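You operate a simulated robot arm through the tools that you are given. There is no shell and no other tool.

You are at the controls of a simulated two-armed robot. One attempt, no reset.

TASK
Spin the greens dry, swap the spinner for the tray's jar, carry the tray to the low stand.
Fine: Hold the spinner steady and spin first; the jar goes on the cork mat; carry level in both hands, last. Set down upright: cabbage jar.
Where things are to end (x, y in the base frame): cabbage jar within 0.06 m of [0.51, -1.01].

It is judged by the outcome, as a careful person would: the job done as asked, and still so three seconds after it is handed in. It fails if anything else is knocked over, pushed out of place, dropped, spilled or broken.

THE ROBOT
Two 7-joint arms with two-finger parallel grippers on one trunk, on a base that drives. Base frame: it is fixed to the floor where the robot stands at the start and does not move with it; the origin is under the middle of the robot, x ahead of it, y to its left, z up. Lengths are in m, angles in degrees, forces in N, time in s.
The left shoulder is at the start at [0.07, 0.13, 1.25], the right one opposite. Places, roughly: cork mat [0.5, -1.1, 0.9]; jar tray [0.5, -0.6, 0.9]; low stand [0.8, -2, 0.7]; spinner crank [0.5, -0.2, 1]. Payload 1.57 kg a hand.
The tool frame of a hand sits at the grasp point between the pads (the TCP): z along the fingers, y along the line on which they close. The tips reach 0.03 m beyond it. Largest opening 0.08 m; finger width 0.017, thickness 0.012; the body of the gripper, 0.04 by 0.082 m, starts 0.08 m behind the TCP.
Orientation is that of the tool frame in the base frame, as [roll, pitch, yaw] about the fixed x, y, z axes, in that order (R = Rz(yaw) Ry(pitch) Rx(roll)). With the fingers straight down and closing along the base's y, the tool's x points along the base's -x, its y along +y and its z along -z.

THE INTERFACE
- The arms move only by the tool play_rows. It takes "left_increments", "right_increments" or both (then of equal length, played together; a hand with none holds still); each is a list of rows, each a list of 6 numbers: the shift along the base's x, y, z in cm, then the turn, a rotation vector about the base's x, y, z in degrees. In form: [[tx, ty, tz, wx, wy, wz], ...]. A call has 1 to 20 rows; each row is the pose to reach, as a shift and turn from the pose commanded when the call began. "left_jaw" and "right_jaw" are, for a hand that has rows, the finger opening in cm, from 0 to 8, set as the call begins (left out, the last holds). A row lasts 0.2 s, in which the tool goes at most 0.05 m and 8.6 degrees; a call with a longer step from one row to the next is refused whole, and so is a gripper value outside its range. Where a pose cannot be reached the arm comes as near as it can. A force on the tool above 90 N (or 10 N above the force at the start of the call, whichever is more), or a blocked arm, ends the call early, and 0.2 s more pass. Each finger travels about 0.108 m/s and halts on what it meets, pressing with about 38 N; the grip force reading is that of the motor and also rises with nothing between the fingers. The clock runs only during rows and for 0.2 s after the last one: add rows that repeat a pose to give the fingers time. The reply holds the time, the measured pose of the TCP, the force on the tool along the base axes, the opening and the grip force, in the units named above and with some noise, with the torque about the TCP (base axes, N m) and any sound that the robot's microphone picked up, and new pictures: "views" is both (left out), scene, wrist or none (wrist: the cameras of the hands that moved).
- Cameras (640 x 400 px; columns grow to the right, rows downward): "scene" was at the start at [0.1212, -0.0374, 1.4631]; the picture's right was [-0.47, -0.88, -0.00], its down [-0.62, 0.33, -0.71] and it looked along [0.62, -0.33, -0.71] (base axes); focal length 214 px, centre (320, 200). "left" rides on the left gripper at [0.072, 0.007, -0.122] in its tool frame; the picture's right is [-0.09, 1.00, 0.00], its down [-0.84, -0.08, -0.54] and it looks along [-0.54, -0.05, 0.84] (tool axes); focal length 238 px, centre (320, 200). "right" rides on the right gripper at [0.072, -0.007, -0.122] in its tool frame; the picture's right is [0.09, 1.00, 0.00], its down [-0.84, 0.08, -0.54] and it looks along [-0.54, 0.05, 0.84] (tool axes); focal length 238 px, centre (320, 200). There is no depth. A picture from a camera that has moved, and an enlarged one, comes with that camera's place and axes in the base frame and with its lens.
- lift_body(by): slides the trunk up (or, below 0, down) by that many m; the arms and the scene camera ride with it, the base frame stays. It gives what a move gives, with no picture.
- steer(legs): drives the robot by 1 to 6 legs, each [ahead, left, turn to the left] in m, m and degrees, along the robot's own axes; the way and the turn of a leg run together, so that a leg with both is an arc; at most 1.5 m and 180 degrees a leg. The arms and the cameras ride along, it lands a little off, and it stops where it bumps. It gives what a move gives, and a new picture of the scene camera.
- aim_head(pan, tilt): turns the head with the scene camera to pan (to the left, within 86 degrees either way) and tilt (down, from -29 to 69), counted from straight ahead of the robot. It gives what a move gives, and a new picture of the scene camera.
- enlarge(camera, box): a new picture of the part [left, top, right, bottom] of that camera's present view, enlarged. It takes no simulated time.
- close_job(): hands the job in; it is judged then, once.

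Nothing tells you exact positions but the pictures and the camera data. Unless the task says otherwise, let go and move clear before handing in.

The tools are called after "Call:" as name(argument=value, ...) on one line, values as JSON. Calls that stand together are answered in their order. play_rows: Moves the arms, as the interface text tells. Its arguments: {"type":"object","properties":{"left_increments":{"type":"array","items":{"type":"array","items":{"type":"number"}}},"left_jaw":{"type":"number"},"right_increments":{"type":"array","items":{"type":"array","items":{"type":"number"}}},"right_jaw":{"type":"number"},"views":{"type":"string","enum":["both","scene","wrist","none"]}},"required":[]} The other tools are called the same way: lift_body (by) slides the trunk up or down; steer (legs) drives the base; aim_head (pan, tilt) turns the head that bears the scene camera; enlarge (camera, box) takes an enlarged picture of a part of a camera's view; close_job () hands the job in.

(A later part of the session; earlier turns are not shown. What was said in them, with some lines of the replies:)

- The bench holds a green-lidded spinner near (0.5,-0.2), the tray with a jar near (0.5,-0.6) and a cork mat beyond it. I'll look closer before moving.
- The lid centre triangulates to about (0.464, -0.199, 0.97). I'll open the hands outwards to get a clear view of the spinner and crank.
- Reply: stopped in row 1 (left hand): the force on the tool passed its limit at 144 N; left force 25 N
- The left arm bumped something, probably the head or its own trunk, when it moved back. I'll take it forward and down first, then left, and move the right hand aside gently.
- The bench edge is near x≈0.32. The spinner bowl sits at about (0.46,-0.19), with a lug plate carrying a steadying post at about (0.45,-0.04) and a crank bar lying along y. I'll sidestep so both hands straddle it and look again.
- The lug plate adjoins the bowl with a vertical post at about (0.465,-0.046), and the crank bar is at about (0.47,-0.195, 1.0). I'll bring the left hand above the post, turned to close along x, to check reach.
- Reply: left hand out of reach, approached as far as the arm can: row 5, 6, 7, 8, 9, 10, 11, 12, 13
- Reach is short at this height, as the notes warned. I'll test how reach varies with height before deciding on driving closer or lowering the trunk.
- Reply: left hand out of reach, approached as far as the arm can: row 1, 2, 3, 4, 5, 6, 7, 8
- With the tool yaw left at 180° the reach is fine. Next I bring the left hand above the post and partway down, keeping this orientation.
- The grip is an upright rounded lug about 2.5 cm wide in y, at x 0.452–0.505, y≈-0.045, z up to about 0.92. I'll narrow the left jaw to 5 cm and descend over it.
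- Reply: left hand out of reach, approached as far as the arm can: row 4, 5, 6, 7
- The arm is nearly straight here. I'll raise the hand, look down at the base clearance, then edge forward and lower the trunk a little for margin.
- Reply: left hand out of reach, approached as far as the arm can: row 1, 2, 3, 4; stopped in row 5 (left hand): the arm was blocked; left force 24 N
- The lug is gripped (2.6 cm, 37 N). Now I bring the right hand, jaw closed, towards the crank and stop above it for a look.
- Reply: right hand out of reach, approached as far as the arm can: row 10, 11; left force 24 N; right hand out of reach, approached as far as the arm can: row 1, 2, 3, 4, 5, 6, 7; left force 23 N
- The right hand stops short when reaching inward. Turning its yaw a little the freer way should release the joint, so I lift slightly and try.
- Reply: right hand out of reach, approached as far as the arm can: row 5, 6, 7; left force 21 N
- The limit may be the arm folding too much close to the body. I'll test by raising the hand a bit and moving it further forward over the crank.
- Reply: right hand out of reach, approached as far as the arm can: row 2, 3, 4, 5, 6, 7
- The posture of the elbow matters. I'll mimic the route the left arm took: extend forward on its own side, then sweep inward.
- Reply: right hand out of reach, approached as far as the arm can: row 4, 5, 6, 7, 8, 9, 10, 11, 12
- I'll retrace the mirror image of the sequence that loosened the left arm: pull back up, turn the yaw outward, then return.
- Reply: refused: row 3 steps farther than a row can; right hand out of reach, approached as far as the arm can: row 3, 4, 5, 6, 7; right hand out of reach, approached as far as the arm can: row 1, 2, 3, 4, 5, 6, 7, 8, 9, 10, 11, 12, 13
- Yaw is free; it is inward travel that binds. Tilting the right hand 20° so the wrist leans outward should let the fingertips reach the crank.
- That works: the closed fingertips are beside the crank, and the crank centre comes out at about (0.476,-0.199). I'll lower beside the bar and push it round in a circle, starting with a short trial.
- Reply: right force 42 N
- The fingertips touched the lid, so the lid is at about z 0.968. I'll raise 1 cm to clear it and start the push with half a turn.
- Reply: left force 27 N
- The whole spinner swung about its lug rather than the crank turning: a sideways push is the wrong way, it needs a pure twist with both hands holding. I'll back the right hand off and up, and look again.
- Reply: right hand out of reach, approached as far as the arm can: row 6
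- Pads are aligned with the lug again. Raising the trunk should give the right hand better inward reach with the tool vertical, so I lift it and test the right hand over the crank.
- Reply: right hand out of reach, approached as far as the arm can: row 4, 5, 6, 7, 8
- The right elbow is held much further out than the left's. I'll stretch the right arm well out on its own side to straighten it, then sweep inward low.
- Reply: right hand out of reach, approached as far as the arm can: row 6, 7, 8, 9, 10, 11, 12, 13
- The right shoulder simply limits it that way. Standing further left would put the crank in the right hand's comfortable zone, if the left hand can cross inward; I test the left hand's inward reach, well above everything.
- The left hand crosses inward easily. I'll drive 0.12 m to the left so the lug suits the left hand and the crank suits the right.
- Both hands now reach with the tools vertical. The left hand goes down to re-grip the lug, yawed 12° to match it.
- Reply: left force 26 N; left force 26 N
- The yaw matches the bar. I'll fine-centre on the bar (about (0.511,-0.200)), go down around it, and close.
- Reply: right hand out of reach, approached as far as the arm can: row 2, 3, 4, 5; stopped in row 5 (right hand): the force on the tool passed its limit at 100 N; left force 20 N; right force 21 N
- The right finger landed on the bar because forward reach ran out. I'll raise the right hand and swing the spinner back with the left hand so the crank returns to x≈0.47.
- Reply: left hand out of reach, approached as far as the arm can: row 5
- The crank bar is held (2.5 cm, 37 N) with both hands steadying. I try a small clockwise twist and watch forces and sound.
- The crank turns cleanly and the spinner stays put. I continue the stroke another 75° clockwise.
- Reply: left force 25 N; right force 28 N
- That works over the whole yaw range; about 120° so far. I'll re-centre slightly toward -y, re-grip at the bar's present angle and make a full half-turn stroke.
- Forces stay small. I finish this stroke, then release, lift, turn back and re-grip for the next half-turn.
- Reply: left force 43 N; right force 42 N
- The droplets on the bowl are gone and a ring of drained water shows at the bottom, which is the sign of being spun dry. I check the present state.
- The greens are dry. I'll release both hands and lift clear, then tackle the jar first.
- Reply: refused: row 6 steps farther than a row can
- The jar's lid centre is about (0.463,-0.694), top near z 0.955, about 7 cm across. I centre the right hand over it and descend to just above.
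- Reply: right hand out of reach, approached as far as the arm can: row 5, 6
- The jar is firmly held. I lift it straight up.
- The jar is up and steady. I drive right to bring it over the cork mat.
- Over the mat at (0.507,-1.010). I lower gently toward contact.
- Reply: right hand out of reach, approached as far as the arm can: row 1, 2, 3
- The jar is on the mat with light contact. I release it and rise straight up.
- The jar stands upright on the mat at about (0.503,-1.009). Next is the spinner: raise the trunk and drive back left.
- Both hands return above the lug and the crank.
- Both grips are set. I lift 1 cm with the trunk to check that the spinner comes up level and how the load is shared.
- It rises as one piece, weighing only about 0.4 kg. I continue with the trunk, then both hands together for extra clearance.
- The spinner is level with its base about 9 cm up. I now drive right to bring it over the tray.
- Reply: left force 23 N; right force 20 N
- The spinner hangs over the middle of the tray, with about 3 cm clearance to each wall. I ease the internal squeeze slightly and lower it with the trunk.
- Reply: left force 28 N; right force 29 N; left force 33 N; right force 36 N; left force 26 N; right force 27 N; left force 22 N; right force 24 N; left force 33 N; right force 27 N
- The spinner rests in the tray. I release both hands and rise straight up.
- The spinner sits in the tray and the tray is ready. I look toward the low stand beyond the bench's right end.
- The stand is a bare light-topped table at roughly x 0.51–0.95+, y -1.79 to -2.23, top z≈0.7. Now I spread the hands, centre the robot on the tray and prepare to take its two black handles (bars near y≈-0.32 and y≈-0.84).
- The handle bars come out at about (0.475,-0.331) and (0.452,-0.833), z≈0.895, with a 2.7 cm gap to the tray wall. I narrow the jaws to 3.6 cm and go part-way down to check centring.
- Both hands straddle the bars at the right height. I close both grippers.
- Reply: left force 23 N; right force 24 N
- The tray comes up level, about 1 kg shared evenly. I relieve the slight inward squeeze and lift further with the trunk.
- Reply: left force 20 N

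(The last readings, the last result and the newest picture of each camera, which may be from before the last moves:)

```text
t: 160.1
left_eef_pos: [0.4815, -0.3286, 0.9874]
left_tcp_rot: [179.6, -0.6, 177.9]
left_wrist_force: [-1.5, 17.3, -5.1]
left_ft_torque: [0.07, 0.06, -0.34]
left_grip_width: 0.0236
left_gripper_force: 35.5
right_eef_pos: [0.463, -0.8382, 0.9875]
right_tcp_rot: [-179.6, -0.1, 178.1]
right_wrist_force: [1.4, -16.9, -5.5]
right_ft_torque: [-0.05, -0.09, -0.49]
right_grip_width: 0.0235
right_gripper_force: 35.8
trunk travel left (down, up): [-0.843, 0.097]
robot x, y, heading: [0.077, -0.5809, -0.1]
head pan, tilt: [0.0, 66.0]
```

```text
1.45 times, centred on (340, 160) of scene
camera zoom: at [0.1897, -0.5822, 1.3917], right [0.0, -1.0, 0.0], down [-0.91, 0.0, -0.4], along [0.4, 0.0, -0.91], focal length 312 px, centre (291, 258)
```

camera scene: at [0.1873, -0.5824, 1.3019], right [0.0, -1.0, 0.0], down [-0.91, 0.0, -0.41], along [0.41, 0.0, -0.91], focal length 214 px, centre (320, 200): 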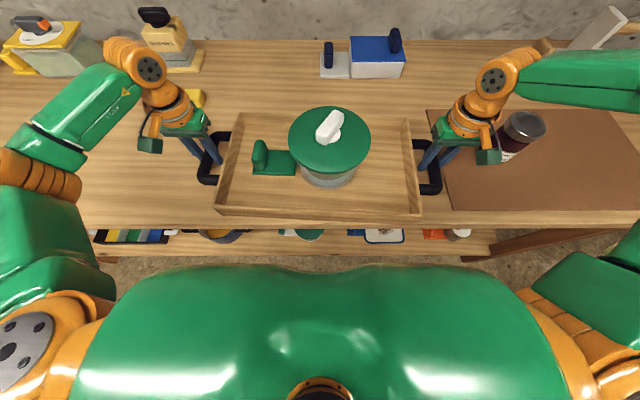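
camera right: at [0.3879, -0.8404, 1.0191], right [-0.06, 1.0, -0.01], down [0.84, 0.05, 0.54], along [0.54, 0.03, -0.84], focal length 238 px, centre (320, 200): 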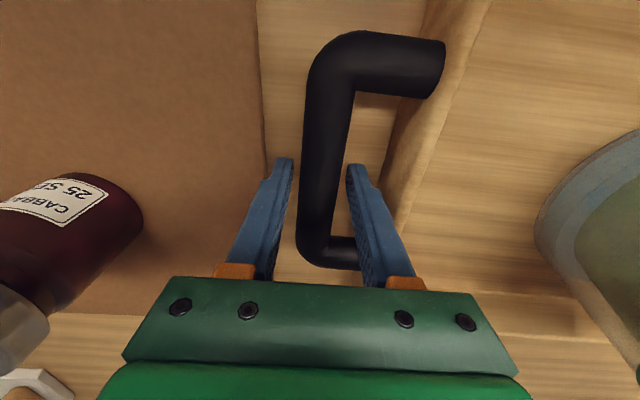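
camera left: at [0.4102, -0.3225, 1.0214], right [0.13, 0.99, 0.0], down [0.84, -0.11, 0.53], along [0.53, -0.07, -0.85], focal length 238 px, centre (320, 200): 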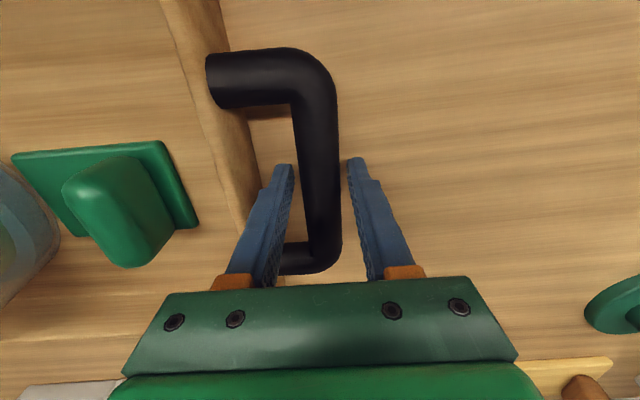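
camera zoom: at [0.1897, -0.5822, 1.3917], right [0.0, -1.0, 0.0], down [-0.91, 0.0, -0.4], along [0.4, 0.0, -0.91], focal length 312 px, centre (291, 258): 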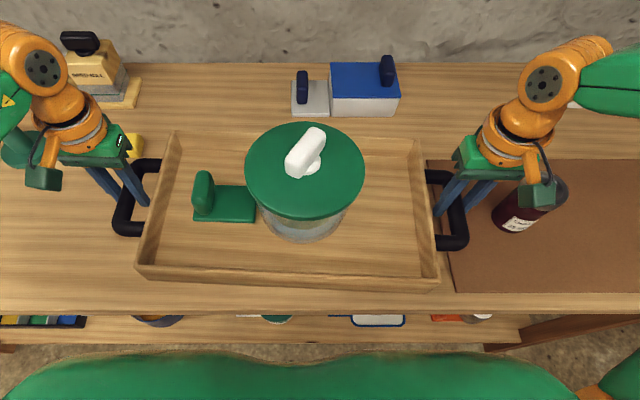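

Level and secure. I back away from the bench so the tray clears it and the jar.

Call:
steer(legs=[[-0.2, 0, 0], [-0.2, 0, 0]])

Call:
aim_head(pan=-60, tilt=35)

```text
t: 162.9
left_eef_pos: [0.0837, -0.3271, 0.9862]
left_tcp_rot: [179.7, -0.8, 177.7]
left_wrist_force: [-0.4, 13.5, -5.9]
left_ft_torque: [0.03, 0.0, -0.35]
left_grip_width: 0.0234
left_gripper_force: 36.1
right_eef_pos: [0.0646, -0.8359, 0.9854]
right_tcp_rot: [-179.6, -0.2, 178.2]
right_wrist_force: [1.4, -13.3, -4.7]
right_ft_torque: [-0.03, 0.01, -0.48]
right_grip_width: 0.0236
right_gripper_force: 35.7
trunk travel left (down, up): [-0.843, 0.097]
robot x, y, heading: [-0.3274, -0.5816, -0.0]
head pan, tilt: [0.0, 66.0]
camera scene: at [-0.2064, -0.5812, 1.3912], right [0.0, -1.0, 0.0], down [-0.92, 0.0, -0.4], along [0.4, 0.0, -0.92], focal length 214 px, centre (320, 200)
```

scene: 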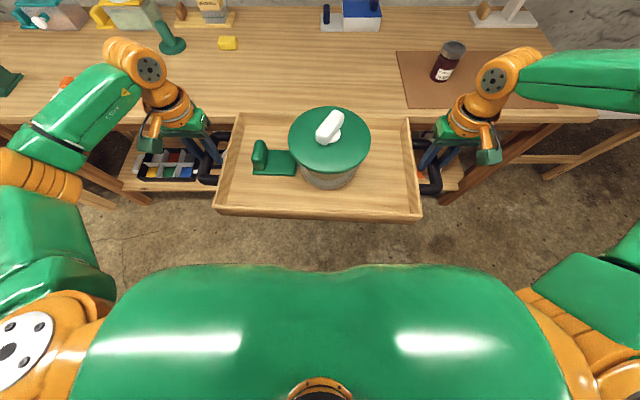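

```text
t: 164.2
left_eef_pos: [0.0812, -0.3276, 0.9872]
left_tcp_rot: [179.6, -0.7, 177.7]
left_wrist_force: [-2.5, 0.6, -4.4]
left_ft_torque: [0.01, 0.01, -0.33]
left_grip_width: 0.0235
left_gripper_force: 35.9
right_eef_pos: [0.0621, -0.8375, 0.987]
right_tcp_rot: [-179.6, -0.1, 178.3]
right_wrist_force: [2.2, -1.1, -5.7]
right_ft_torque: [0.0, -0.07, -0.51]
right_grip_width: 0.0236
right_gripper_force: 36.0
trunk travel left (down, up): [-0.843, 0.097]
robot x, y, heading: [-0.3228, -0.5832, 0.1]
head pan, tilt: [-60.0, 35.0]
camera scene: at [-0.2262, -0.6574, 1.4326], right [-0.87, -0.5, 0.0], down [-0.29, 0.5, -0.82], along [0.41, -0.71, -0.57], focal length 214 px, centre (320, 200)
```

scene: 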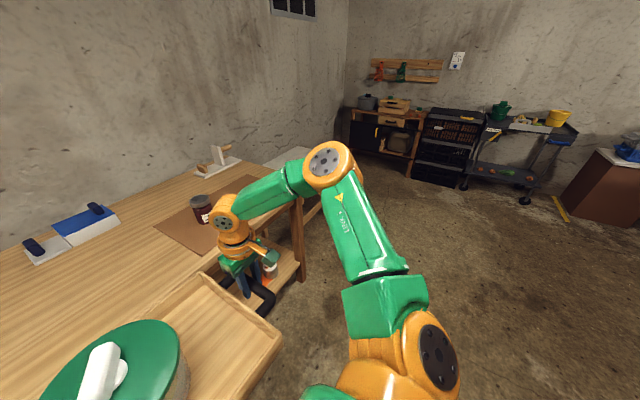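

The way to the right is open floor. I drive right in stages, keeping the tray level.

Call:
steer(legs=[[0, -0.5, 0], [0, -0.4, 0]])

Call:
aim_head(pan=-20, tilt=35)

```text
t: 169.2
left_eef_pos: [0.0797, -1.228, 0.9871]
left_tcp_rot: [179.8, -0.6, 177.8]
left_wrist_force: [-1.6, 3.3, -5.4]
left_ft_torque: [0.0, -0.01, -0.37]
left_grip_width: 0.0233
left_gripper_force: 35.9
right_eef_pos: [0.059, -1.7388, 0.9875]
right_tcp_rot: [-179.5, -0.1, 178.1]
right_wrist_force: [0.9, -2.9, -4.5]
right_ft_torque: [-0.04, -0.01, -0.46]
right_grip_width: 0.0235
right_gripper_force: 35.6
trunk travel left (down, up): [-0.843, 0.097]
robot x, y, heading: [-0.3212, -1.484, -0.3]
head pan, tilt: [-60.0, 35.0]
camera scene: at [-0.2294, -1.5573, 1.4327], right [-0.87, -0.5, 0.0], down [-0.29, 0.5, -0.82], along [0.41, -0.71, -0.57], focal length 214 px, centre (320, 200)
```

scene: 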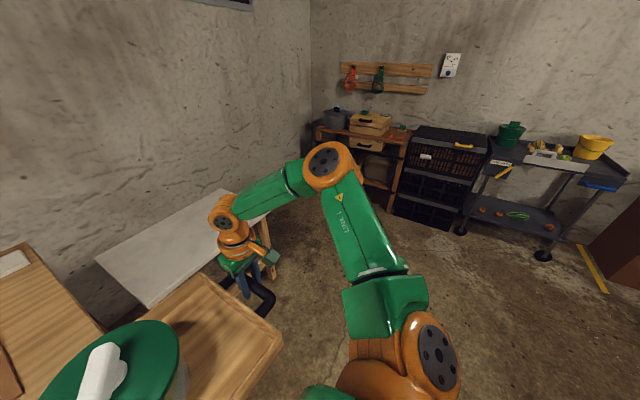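

```text
t: 170.3
left_eef_pos: [0.0788, -1.2301, 0.9871]
left_tcp_rot: [179.7, -0.6, 177.7]
left_wrist_force: [-1.7, 0.4, -4.7]
left_ft_torque: [-0.02, -0.04, -0.36]
left_grip_width: 0.0235
left_gripper_force: 35.6
right_eef_pos: [0.0581, -1.7398, 0.9874]
right_tcp_rot: [-179.5, -0.1, 178.0]
right_wrist_force: [1.6, -0.6, -4.6]
right_ft_torque: [-0.01, 0.01, -0.53]
right_grip_width: 0.0234
right_gripper_force: 36.0
trunk travel left (down, up): [-0.843, 0.097]
robot x, y, heading: [-0.3266, -1.4822, -0.3]
head pan, tilt: [-20.0, 35.0]
camera scene: at [-0.1906, -1.5137, 1.4325], right [-0.35, -0.94, 0.0], down [-0.54, 0.2, -0.82], along [0.77, -0.28, -0.57], focal length 214 px, centre (320, 200)
```

scene: 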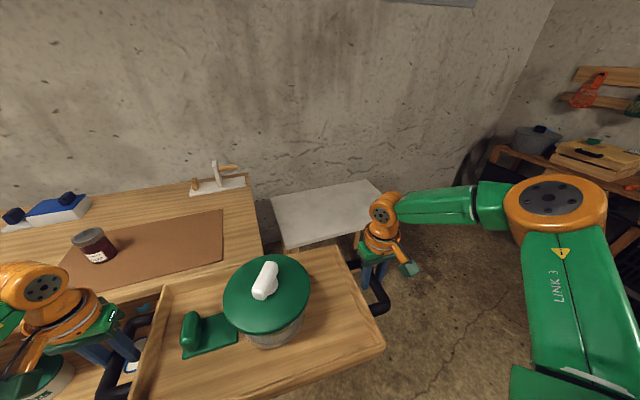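

Call:
enlarge(camera="scene", box=[250, 160, 410, 270])

```text
3.64 times, centred on (330, 215) of scene
camera zoom: at [-0.1906, -1.5137, 1.4325], right [-0.35, -0.94, 0.0], down [-0.54, 0.2, -0.82], along [0.77, -0.28, -0.57], focal length 780 px, centre (284, 146)
```

zoom: 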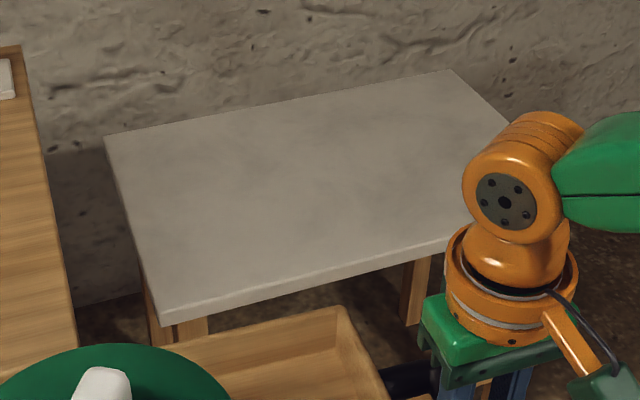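

The stand top measures about x 0.52–0.96, y -1.60 to -2.28, z≈0.68, and it is empty. I'll line up at y≈-1.98 and then approach.

Call:
steer(legs=[[0, -0.5, 0]])

Call:
aim_head(pan=0, tilt=40)

```text
t: 173.2
left_eef_pos: [0.0782, -1.7204, 0.9869]
left_tcp_rot: [179.6, -0.6, 178.0]
left_wrist_force: [-0.7, 1.0, -5.9]
left_ft_torque: [-0.07, -0.07, -0.37]
left_grip_width: 0.0234
left_gripper_force: 35.8
right_eef_pos: [0.058, -2.2316, 0.9874]
right_tcp_rot: [-179.5, -0.1, 178.3]
right_wrist_force: [1.6, -0.5, -5.8]
right_ft_torque: [0.0, 0.03, -0.47]
right_grip_width: 0.0236
right_gripper_force: 35.6
trunk travel left (down, up): [-0.843, 0.097]
robot x, y, heading: [-0.3247, -1.9748, 0.0]
head pan, tilt: [-20.0, 35.0]
camera scene: at [-0.191, -2.0055, 1.4326], right [-0.34, -0.94, 0.0], down [-0.54, 0.19, -0.82], along [0.77, -0.28, -0.57], focal length 214 px, centre (320, 200)
```

scene: 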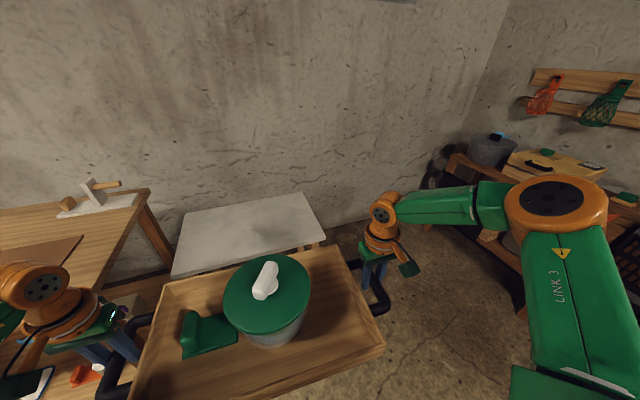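

```text
t: 174.0
left_eef_pos: [0.0775, -1.7232, 0.9872]
left_tcp_rot: [179.5, -0.6, 178.1]
left_wrist_force: [-2.0, -0.4, -4.3]
left_ft_torque: [0.01, -0.11, -0.38]
left_grip_width: 0.0233
left_gripper_force: 35.7
right_eef_pos: [0.059, -2.2333, 0.9871]
right_tcp_rot: [-179.7, -0.1, 178.4]
right_wrist_force: [1.8, -0.9, -4.1]
right_ft_torque: [0.01, 0.08, -0.54]
right_grip_width: 0.0237
right_gripper_force: 35.7
trunk travel left (down, up): [-0.843, 0.097]
robot x, y, heading: [-0.3262, -1.9767, 0.2]
head pan, tilt: [0.0, 40.0]
camera scene: at [-0.1888, -1.9779, 1.425], right [0.0, -1.0, 0.0], down [-0.64, 0.0, -0.76], along [0.76, 0.0, -0.64], focal length 214 px, centre (320, 200)
```

scene: 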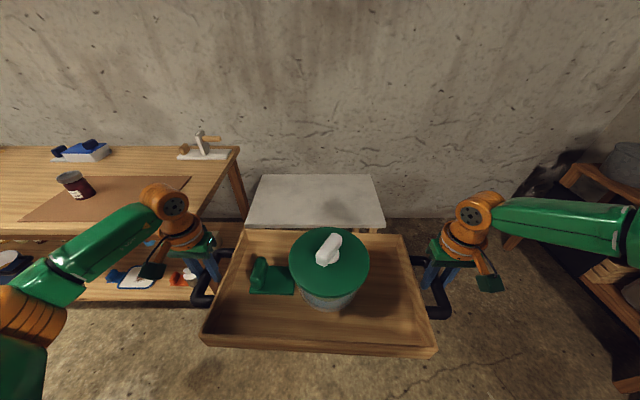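

The stand is squarely ahead (x 0.52–0.94, y -1.61 to -2.29). I drive forward to bring the tray over it.

Call:
steer(legs=[[0.4, 0, 0]])

Call:
steer(legs=[[0.235, 0, 0]])

Call:
aim_head(pan=0, tilt=62)

```text
t: 176.5
left_eef_pos: [0.4735, -1.7225, 0.9883]
left_tcp_rot: [179.8, -0.4, 177.9]
left_wrist_force: [-1.8, 0.2, -4.0]
left_ft_torque: [0.02, 0.02, -0.36]
left_grip_width: 0.0233
left_gripper_force: 36.5
right_eef_pos: [0.4546, -2.2329, 0.9885]
right_tcp_rot: [-179.6, 0.1, 178.2]
right_wrist_force: [1.5, 0.5, -5.6]
right_ft_torque: [0.06, -0.02, -0.46]
right_grip_width: 0.0235
right_gripper_force: 36.3
trunk travel left (down, up): [-0.843, 0.097]
robot x, y, heading: [0.074, -1.9818, -0.2]
head pan, tilt: [0.0, 40.0]
camera scene: at [0.2065, -1.9774, 1.4252], right [0.0, -1.0, 0.0], down [-0.64, 0.0, -0.77], along [0.77, 0.0, -0.64], focal length 214 px, centre (320, 200)
```

scene: 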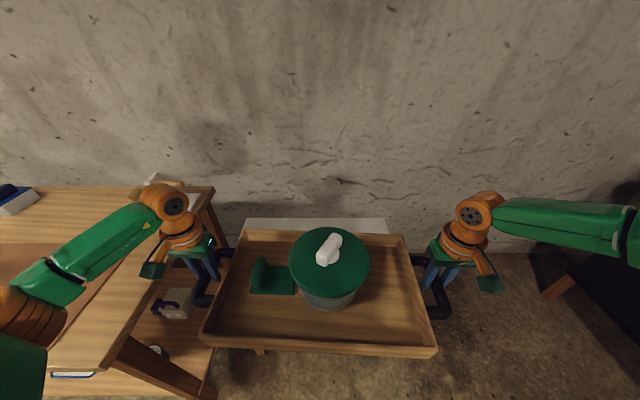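

```text
t: 178.3
left_eef_pos: [0.711, -1.7222, 0.9887]
left_tcp_rot: [179.7, -0.5, 178.1]
left_wrist_force: [-2.0, 0.0, -4.9]
left_ft_torque: [-0.01, 0.11, -0.34]
left_grip_width: 0.0234
left_gripper_force: 35.6
right_eef_pos: [0.6935, -2.2323, 0.9885]
right_tcp_rot: [-179.7, 0.0, 178.3]
right_wrist_force: [1.3, 0.1, -4.5]
right_ft_torque: [0.02, -0.13, -0.45]
right_grip_width: 0.0237
right_gripper_force: 35.8
trunk travel left (down, up): [-0.843, 0.097]
robot x, y, heading: [0.3137, -1.9779, 0.2]
head pan, tilt: [0.0, 40.0]
camera scene: at [0.4443, -1.9772, 1.4254], right [0.0, -1.0, 0.0], down [-0.64, 0.0, -0.77], along [0.77, 0.0, -0.64], focal length 214 px, centre (320, 200)
```

scene: 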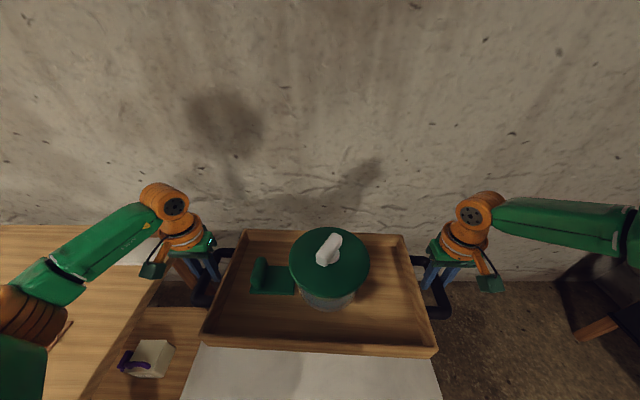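

```text
t: 179.1
left_eef_pos: [0.714, -1.7219, 0.9881]
left_tcp_rot: [179.7, -0.7, 177.9]
left_wrist_force: [-1.7, 0.9, -4.7]
left_ft_torque: [0.0, -0.11, -0.39]
left_grip_width: 0.0236
left_gripper_force: 35.2
right_eef_pos: [0.6966, -2.2316, 0.9874]
right_tcp_rot: [-179.6, -0.2, 178.3]
right_wrist_force: [2.8, 0.5, -5.2]
right_ft_torque: [-0.03, 0.08, -0.51]
right_grip_width: 0.0236
right_gripper_force: 35.5
trunk travel left (down, up): [-0.843, 0.097]
robot x, y, heading: [0.3112, -1.9777, 0.2]
head pan, tilt: [0.0, 62.0]
camera scene: at [0.428, -1.9772, 1.396], right [0.0, -1.0, 0.0], down [-0.88, 0.0, -0.47], along [0.47, 0.0, -0.88], focal length 214 px, centre (320, 200)
```

scene: 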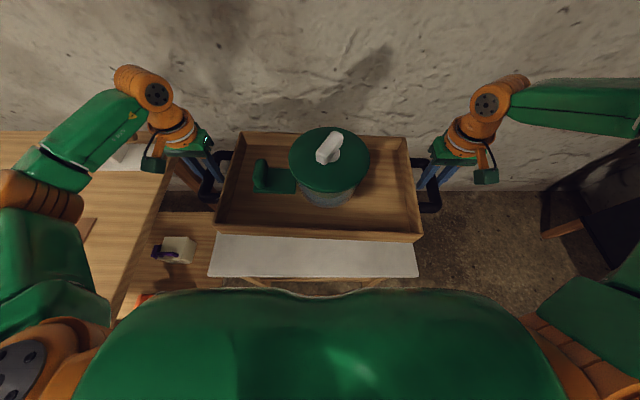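

The tray is fully over the stand (x 0.57–0.84), elbows clear of the bench end. I lower with the trunk so the tray stays level.

Call:
lift_body(by=-0.15)

Call:
lift_body(by=-0.07)

Call:
enlarge(camera="scene", box=[0, 0, 640, 400])

```text
t: 180.9
left_eef_pos: [0.7131, -1.7229, 0.8381]
left_tcp_rot: [179.7, -0.7, 178.0]
left_wrist_force: [-2.2, 0.0, -4.6]
left_ft_torque: [0.0, 0.07, -0.33]
left_grip_width: 0.0236
left_gripper_force: 35.6
right_eef_pos: [0.6962, -2.2327, 0.8376]
right_tcp_rot: [-179.6, -0.1, 178.3]
right_wrist_force: [0.2, -0.2, -4.9]
right_ft_torque: [-0.03, -0.07, -0.46]
right_grip_width: 0.0236
right_gripper_force: 36.0
trunk travel left (down, up): [-0.693, 0.247]
robot x, y, heading: [0.3064, -1.9798, 0.2]
head pan, tilt: [0.0, 62.0]
```

```text
t: 182.0
left_eef_pos: [0.7133, -1.7216, 0.7681]
left_tcp_rot: [179.7, -0.6, 178.0]
left_wrist_force: [-1.4, -0.1, -5.7]
left_ft_torque: [0.02, 0.01, -0.35]
left_grip_width: 0.0237
left_gripper_force: 35.9
right_eef_pos: [0.6958, -2.2312, 0.7662]
right_tcp_rot: [-179.5, -0.1, 178.3]
right_wrist_force: [1.0, -0.2, -5.0]
right_ft_torque: [0.02, -0.04, -0.44]
right_grip_width: 0.0233
right_gripper_force: 35.9
trunk travel left (down, up): [-0.623, 0.317]
robot x, y, heading: [0.3132, -1.9779, 0.2]
head pan, tilt: [0.0, 62.0]
```

```text
1.00 times, centred on (320, 200) of scene (not enlarged: the box is as wide or as high as the picture)
camera zoom: at [0.4266, -1.9772, 1.176], right [0.0, -1.0, 0.0], down [-0.88, 0.0, -0.47], along [0.47, 0.0, -0.88], focal length 214 px, centre (320, 200)
```

zoom: 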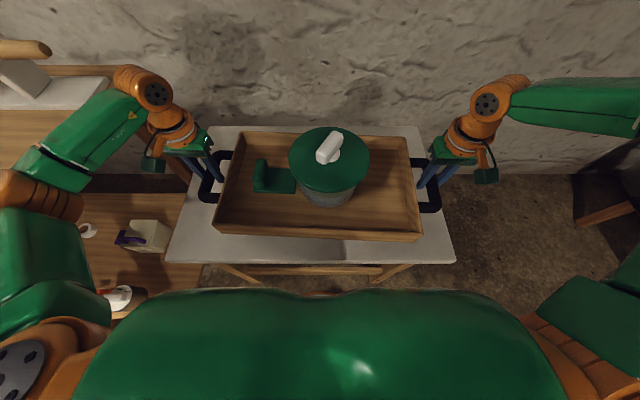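

Call:
lift_body(by=-0.03)

Call:
lift_body(by=-0.008)

Call:
lift_body(by=-0.006)

```text
t: 182.7
left_eef_pos: [0.7139, -1.7225, 0.7377]
left_tcp_rot: [179.6, -0.7, 177.9]
left_wrist_force: [-1.7, -0.8, -4.2]
left_ft_torque: [0.0, -0.02, -0.29]
left_grip_width: 0.0235
left_gripper_force: 35.3
right_eef_pos: [0.6951, -2.2321, 0.738]
right_tcp_rot: [-179.6, 0.0, 178.3]
right_wrist_force: [1.0, -0.8, -5.2]
right_ft_torque: [0.03, 0.01, -0.43]
right_grip_width: 0.0232
right_gripper_force: 35.9
trunk travel left (down, up): [-0.593, 0.347]
robot x, y, heading: [0.3107, -1.9735, 0.2]
head pan, tilt: [0.0, 62.0]
```

```text
t: 183.3
left_eef_pos: [0.7134, -1.7222, 0.7295]
left_tcp_rot: [179.7, -0.7, 178.1]
left_wrist_force: [-1.9, 0.4, -4.7]
left_ft_torque: [-0.03, -0.03, -0.36]
left_grip_width: 0.0236
left_gripper_force: 35.4
right_eef_pos: [0.6951, -2.233, 0.7282]
right_tcp_rot: [-179.6, -0.1, 178.3]
right_wrist_force: [1.5, 0.2, -4.5]
right_ft_torque: [0.02, -0.02, -0.48]
right_grip_width: 0.0237
right_gripper_force: 35.5
trunk travel left (down, up): [-0.585, 0.355]
robot x, y, heading: [0.3101, -1.9778, 0.3]
head pan, tilt: [0.0, 62.0]
```

```text
t: 183.8
left_eef_pos: [0.7137, -1.7228, 0.724]
left_tcp_rot: [179.7, -0.7, 178.0]
left_wrist_force: [-1.3, -0.6, -5.2]
left_ft_torque: [-0.02, 0.02, -0.36]
left_grip_width: 0.0237
left_gripper_force: 35.3
right_eef_pos: [0.6942, -2.2307, 0.7236]
right_tcp_rot: [-179.7, -0.1, 178.3]
right_wrist_force: [1.5, 0.1, -3.5]
right_ft_torque: [-0.01, -0.03, -0.43]
right_grip_width: 0.0236
right_gripper_force: 36.0
trunk travel left (down, up): [-0.579, 0.361]
robot x, y, heading: [0.312, -1.9789, 0.3]
head pan, tilt: [0.0, 62.0]
```

Call:
lift_body(by=-0.006)

Call:
lift_body(by=-0.005)

Call:
enlarge(camera="left", box=[160, 0, 480, 300])

```text
t: 184.4
left_eef_pos: [0.7132, -1.7232, 0.7178]
left_tcp_rot: [179.7, -0.7, 178.0]
left_wrist_force: [-1.6, -0.6, -4.4]
left_ft_torque: [-0.01, -0.01, -0.31]
left_grip_width: 0.0237
left_gripper_force: 36.1
right_eef_pos: [0.6947, -2.2319, 0.716]
right_tcp_rot: [-179.6, -0.1, 178.3]
right_wrist_force: [1.5, 1.0, -4.5]
right_ft_torque: [-0.02, -0.03, -0.5]
right_grip_width: 0.0235
right_gripper_force: 35.9
trunk travel left (down, up): [-0.573, 0.367]
robot x, y, heading: [0.316, -1.9782, 0.4]
head pan, tilt: [0.0, 62.0]
```

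```text
t: 184.9
left_eef_pos: [0.7127, -1.7232, 0.7124]
left_tcp_rot: [179.7, -0.7, 178.0]
left_wrist_force: [-0.7, -0.3, -3.9]
left_ft_torque: [0.03, 0.0, -0.33]
left_grip_width: 0.0235
left_gripper_force: 36.2
right_eef_pos: [0.695, -2.232, 0.7119]
right_tcp_rot: [-179.6, 0.0, 178.3]
right_wrist_force: [1.8, 0.5, -4.5]
right_ft_torque: [0.03, -0.05, -0.47]
right_grip_width: 0.0236
right_gripper_force: 35.8
trunk travel left (down, up): [-0.568, 0.372]
robot x, y, heading: [0.3117, -1.976, -0.1]
head pan, tilt: [0.0, 62.0]
```

```text
1.33 times, centred on (320, 150) of left
camera zoom: at [0.6432, -1.716, 0.8356], right [0.13, 0.99, 0.0], down [0.84, -0.11, 0.53], along [0.53, -0.06, -0.85], focal length 318 px, centre (320, 267)
```

zoom: 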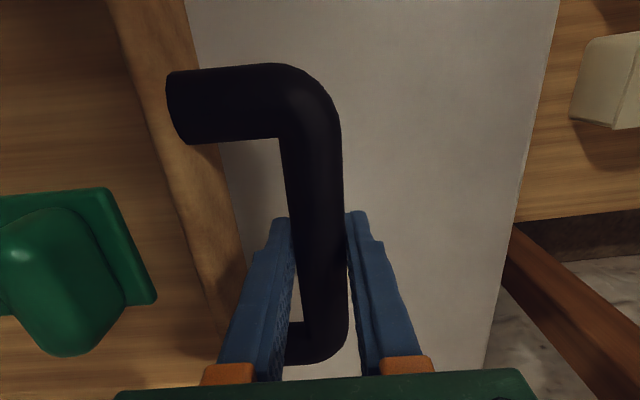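

Call:
lift_body(by=-0.006)

Call:
lift_body(by=-0.006)

Call:
lift_body(by=-0.006)

```text
t: 185.5
left_eef_pos: [0.713, -1.7231, 0.7061]
left_tcp_rot: [179.7, -0.7, 178.0]
left_wrist_force: [-0.9, 0.1, -4.6]
left_ft_torque: [0.01, 0.01, -0.33]
left_grip_width: 0.0237
left_gripper_force: 35.5
right_eef_pos: [0.6957, -2.2327, 0.7061]
right_tcp_rot: [-179.6, -0.1, 178.3]
right_wrist_force: [1.9, 0.3, -5.0]
right_ft_torque: [0.03, -0.01, -0.5]
right_grip_width: 0.0232
right_gripper_force: 36.1
trunk travel left (down, up): [-0.562, 0.378]
robot x, y, heading: [0.313, -1.9812, 0.3]
head pan, tilt: [0.0, 62.0]
```

```text
t: 186.0
left_eef_pos: [0.7129, -1.7231, 0.7007]
left_tcp_rot: [179.7, -0.7, 178.1]
left_wrist_force: [-1.6, 0.5, -4.3]
left_ft_torque: [0.01, 0.02, -0.34]
left_grip_width: 0.0238
left_gripper_force: 35.9
right_eef_pos: [0.6944, -2.232, 0.6987]
right_tcp_rot: [-179.5, -0.2, 178.3]
right_wrist_force: [2.1, 0.0, -4.4]
right_ft_torque: [-0.02, 0.0, -0.49]
right_grip_width: 0.0233
right_gripper_force: 35.7
trunk travel left (down, up): [-0.556, 0.384]
robot x, y, heading: [0.3112, -1.9763, 0.2]
head pan, tilt: [0.0, 62.0]
```

```text
t: 186.6
left_eef_pos: [0.7122, -1.7234, 0.6989]
left_tcp_rot: [179.7, 0.0, 178.0]
left_wrist_force: [11.7, 4.8, 24.5]
left_ft_torque: [0.01, -0.31, -0.29]
left_grip_width: 0.0239
left_gripper_force: 35.6
right_eef_pos: [0.6946, -2.2322, 0.6973]
right_tcp_rot: [-179.7, 0.5, 178.3]
right_wrist_force: [12.3, -4.5, 23.0]
right_ft_torque: [-0.03, 0.02, -0.46]
right_grip_width: 0.0234
right_gripper_force: 35.8
trunk travel left (down, up): [-0.55, 0.39]
robot x, y, heading: [0.3083, -1.9782, 0.1]
head pan, tilt: [0.0, 62.0]
```

The tray is down on the stand with even contact. I ease off a touch, open both jaws to clear the bars, and rise straight up.

Call:
lift_body(by=0.003)

Call:
play_rows(left_increments=[[0, 0, 0, 0, 0, 0], [0, 0, 0, 0, 0, 0], [0, 0, 0, 0, 0, 0]], right_increments=[[0, 0, 0, 0, 0, 0], [0, 0, 0, 0, 0, 0], [0, 0, 0, 0, 0, 0]], left_jaw=3.8, right_jaw=3.8, views="both")

```text
t: 187.1
left_eef_pos: [0.7102, -1.7213, 0.6979]
left_tcp_rot: [179.6, -0.6, 178.0]
left_wrist_force: [-1.5, 1.4, 6.4]
left_ft_torque: [-0.08, -0.57, -0.27]
left_grip_width: 0.0235
left_gripper_force: 35.9
right_eef_pos: [0.6927, -2.2319, 0.697]
right_tcp_rot: [-179.6, -0.1, 178.2]
right_wrist_force: [4.5, -1.5, 3.8]
right_ft_torque: [-0.07, -0.52, -0.42]
right_grip_width: 0.0235
right_gripper_force: 35.7
trunk travel left (down, up): [-0.553, 0.387]
robot x, y, heading: [0.3137, -1.9782, -0.1]
head pan, tilt: [0.0, 62.0]
```

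```text
t: 187.9
left_eef_pos: [0.7121, -1.722, 0.6983]
left_tcp_rot: [179.7, -0.6, 178.0]
left_wrist_force: [-0.2, 0.0, 0.0]
left_ft_torque: [0.0, 0.02, 0.0]
left_grip_width: 0.0379
left_gripper_force: 0.0
right_eef_pos: [0.6939, -2.2317, 0.6977]
right_tcp_rot: [-179.6, 0.0, 178.3]
right_wrist_force: [0.2, -0.3, -0.5]
right_ft_torque: [0.02, 0.01, 0.0]
right_grip_width: 0.038
right_gripper_force: 0.1
trunk travel left (down, up): [-0.553, 0.387]
robot x, y, heading: [0.31, -1.981, 0.3]
head pan, tilt: [0.0, 62.0]
camera scene: at [0.4248, -1.9772, 1.1062], right [0.0, -1.0, 0.0], down [-0.88, 0.0, -0.47], along [0.47, 0.0, -0.88], focal length 214 px, centre (320, 200)
camera right: at [0.6216, -2.2352, 0.8192], right [-0.06, 1.0, -0.01], down [0.84, 0.06, 0.54], along [0.54, 0.03, -0.84], focal length 238 px, centre (320, 200)
camera left: at [0.6419, -1.7161, 0.8212], right [0.13, 0.99, 0.01], down [0.84, -0.11, 0.53], along [0.53, -0.06, -0.85], focal length 238 px, centre (320, 200)
```

scene: 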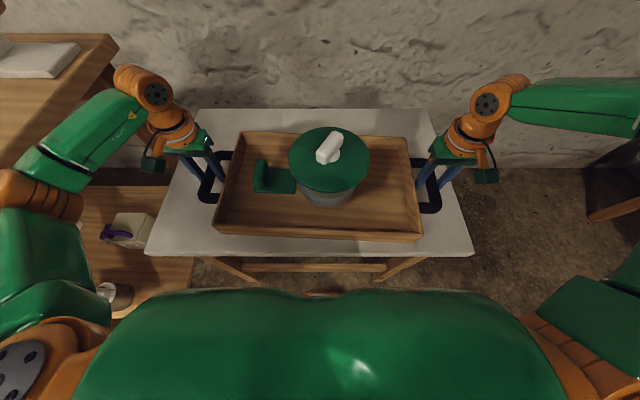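
right: 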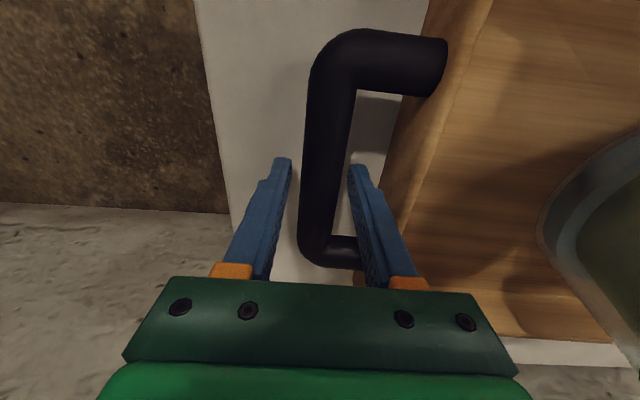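
left: 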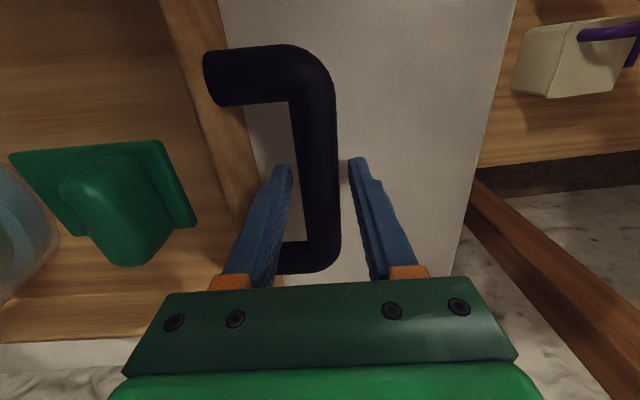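

Call:
lift_body(by=0.2)

Call:
steer(legs=[[-0.35, 0, 0]])

Call:
aim_head(pan=0, tilt=40)

Call:
enlarge(camera="scene", box=[190, 130, 470, 300])

```text
t: 190.1
left_eef_pos: [0.7118, -1.7209, 0.8989]
left_tcp_rot: [179.7, -0.6, 178.0]
left_wrist_force: [-0.4, -0.3, 0.3]
left_ft_torque: [0.01, 0.01, -0.01]
left_grip_width: 0.038
left_gripper_force: 0.0
right_eef_pos: [0.6943, -2.2322, 0.8983]
right_tcp_rot: [-179.5, 0.0, 178.3]
right_wrist_force: [1.2, -0.4, -0.7]
right_ft_torque: [-0.01, 0.0, 0.0]
right_grip_width: 0.0378
right_gripper_force: 0.0
trunk travel left (down, up): [-0.753, 0.187]
robot x, y, heading: [0.3092, -1.982, -0.0]
head pan, tilt: [0.0, 62.0]
```

```text
t: 192.3
left_eef_pos: [0.3642, -1.7225, 0.8972]
left_tcp_rot: [179.7, -0.6, 178.0]
left_wrist_force: [0.7, 0.3, 0.6]
left_ft_torque: [0.02, 0.01, -0.05]
left_grip_width: 0.0379
left_gripper_force: 0.2
right_eef_pos: [0.3472, -2.2328, 0.8968]
right_tcp_rot: [-179.6, -0.1, 178.4]
right_wrist_force: [-0.4, 1.2, -0.2]
right_ft_torque: [-0.01, -0.01, -0.01]
right_grip_width: 0.0379
right_gripper_force: 0.0
trunk travel left (down, up): [-0.753, 0.187]
robot x, y, heading: [-0.0391, -1.9763, 0.3]
head pan, tilt: [0.0, 62.0]
camera scene: at [0.0774, -1.9776, 1.3061], right [0.0, -1.0, 0.0], down [-0.88, 0.0, -0.47], along [0.47, 0.0, -0.88], focal length 214 px, centre (320, 200)
```

scene: 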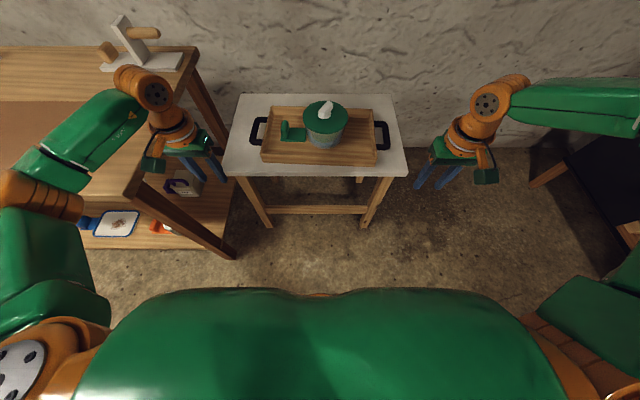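

```text
t: 193.2
left_eef_pos: [0.3635, -1.7236, 0.8989]
left_tcp_rot: [179.8, -0.5, 178.1]
left_wrist_force: [0.5, -0.8, -0.5]
left_ft_torque: [0.03, -0.03, -0.01]
left_grip_width: 0.0378
left_gripper_force: 0.1
right_eef_pos: [0.3457, -2.2325, 0.8972]
right_tcp_rot: [-179.6, 0.0, 178.4]
right_wrist_force: [-0.5, 0.2, -1.3]
right_ft_torque: [-0.02, 0.01, -0.03]
right_grip_width: 0.0378
right_gripper_force: 0.0
trunk travel left (down, up): [-0.753, 0.187]
robot x, y, heading: [-0.0341, -1.9785, -0.2]
head pan, tilt: [0.0, 40.0]
camera scene: at [0.0965, -1.9776, 1.3352], right [0.0, -1.0, 0.0], down [-0.64, 0.0, -0.77], along [0.77, 0.0, -0.64], focal length 214 px, centre (320, 200)
```

scene: 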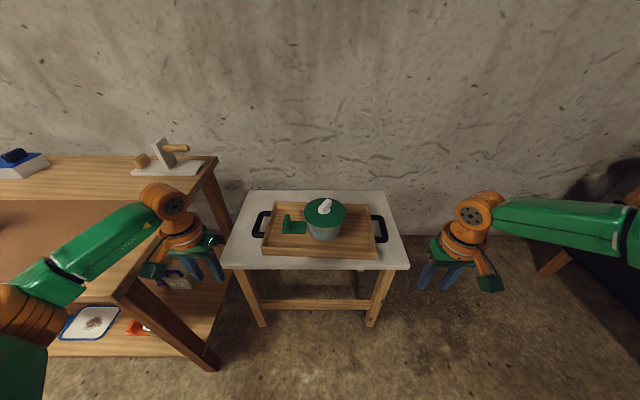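

```text
2.29 times, centred on (330, 215) of scene
camera zoom: at [0.0965, -1.9776, 1.3352], right [0.0, -1.0, 0.0], down [-0.64, 0.0, -0.77], along [0.77, 0.0, -0.64], focal length 490 px, centre (297, 166)
```

zoom: 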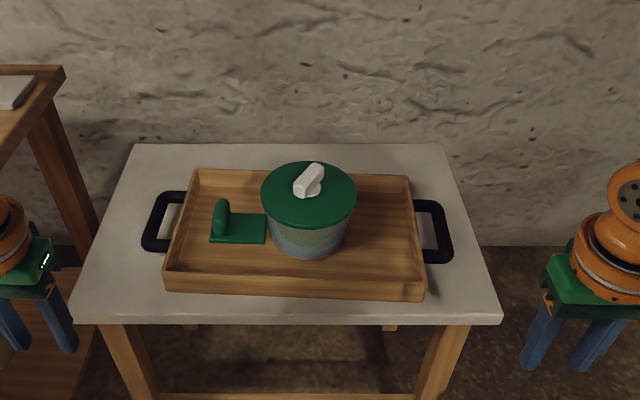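

The tray with the spinner sits fully on the stand. I check the jar on the mat once more before handing in.

Call:
aim_head(pan=55, tilt=25)

```text
t: 194.4
left_eef_pos: [0.3634, -1.7226, 0.898]
left_tcp_rot: [179.7, -0.6, 178.0]
left_wrist_force: [0.8, 0.2, -0.3]
left_ft_torque: [0.02, -0.03, -0.02]
left_grip_width: 0.0379
left_gripper_force: 0.0
right_eef_pos: [0.3456, -2.2317, 0.8966]
right_tcp_rot: [-179.6, 0.0, 178.4]
right_wrist_force: [-0.2, 0.4, 0.1]
right_ft_torque: [-0.02, 0.05, -0.01]
right_grip_width: 0.0379
right_gripper_force: 0.1
trunk travel left (down, up): [-0.753, 0.187]
robot x, y, heading: [-0.0378, -1.9822, 0.0]
head pan, tilt: [55.0, 25.0]
camera scene: at [0.0645, -1.9023, 1.3585], right [0.82, -0.57, 0.0], down [-0.24, -0.35, -0.91], along [0.52, 0.74, -0.42], focal length 214 px, centre (320, 200)
```

scene: 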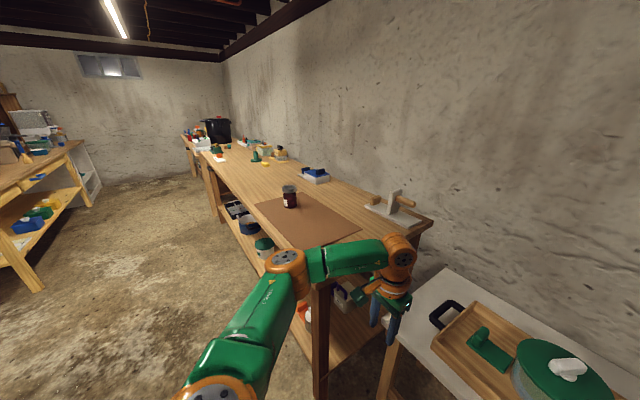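

The jar stands upright on the cork mat at about (0.50,-1.01) and the other bench items are where they were. The spun-dry spinner is in the tray on the low stand and both hands are clear, so I hand the job in.

Call:
close_job()

```text
The job is handed in.
```

The greens are spun dry, the cabbage jar is on the cork mat, and the tray with the spinner is on the low stand. The job has been handed in. I don't have the judge's verdict.

- **Spinning:** I turned the crank about 480° with the left hand holding the spinner by its lug. The water drops on the bowl were gone and drained water showed at the bottom. My first attempt, pushing the crank sideways, swung the whole spinner about 13°. I turned it back before gripping the crank and twisting it.
- **Jar:** It stands upright at about (0.50, -1.01), roughly 1 cm from the target of (0.51, -1.01).
- **Spinner:** I took "swap the spinner for the tray's jar" to mean the spinner goes into the tray where the jar had been, so I moved it there. If the spinner was meant to stay on the bench, that part is wrong.
- **Tray:** I carried it level by both handles and set it down on the stand, with the whole tray supported.

In the last pictures, nothing else on the bench looked moved or knocked over. Both hands were open and clear when I handed in.
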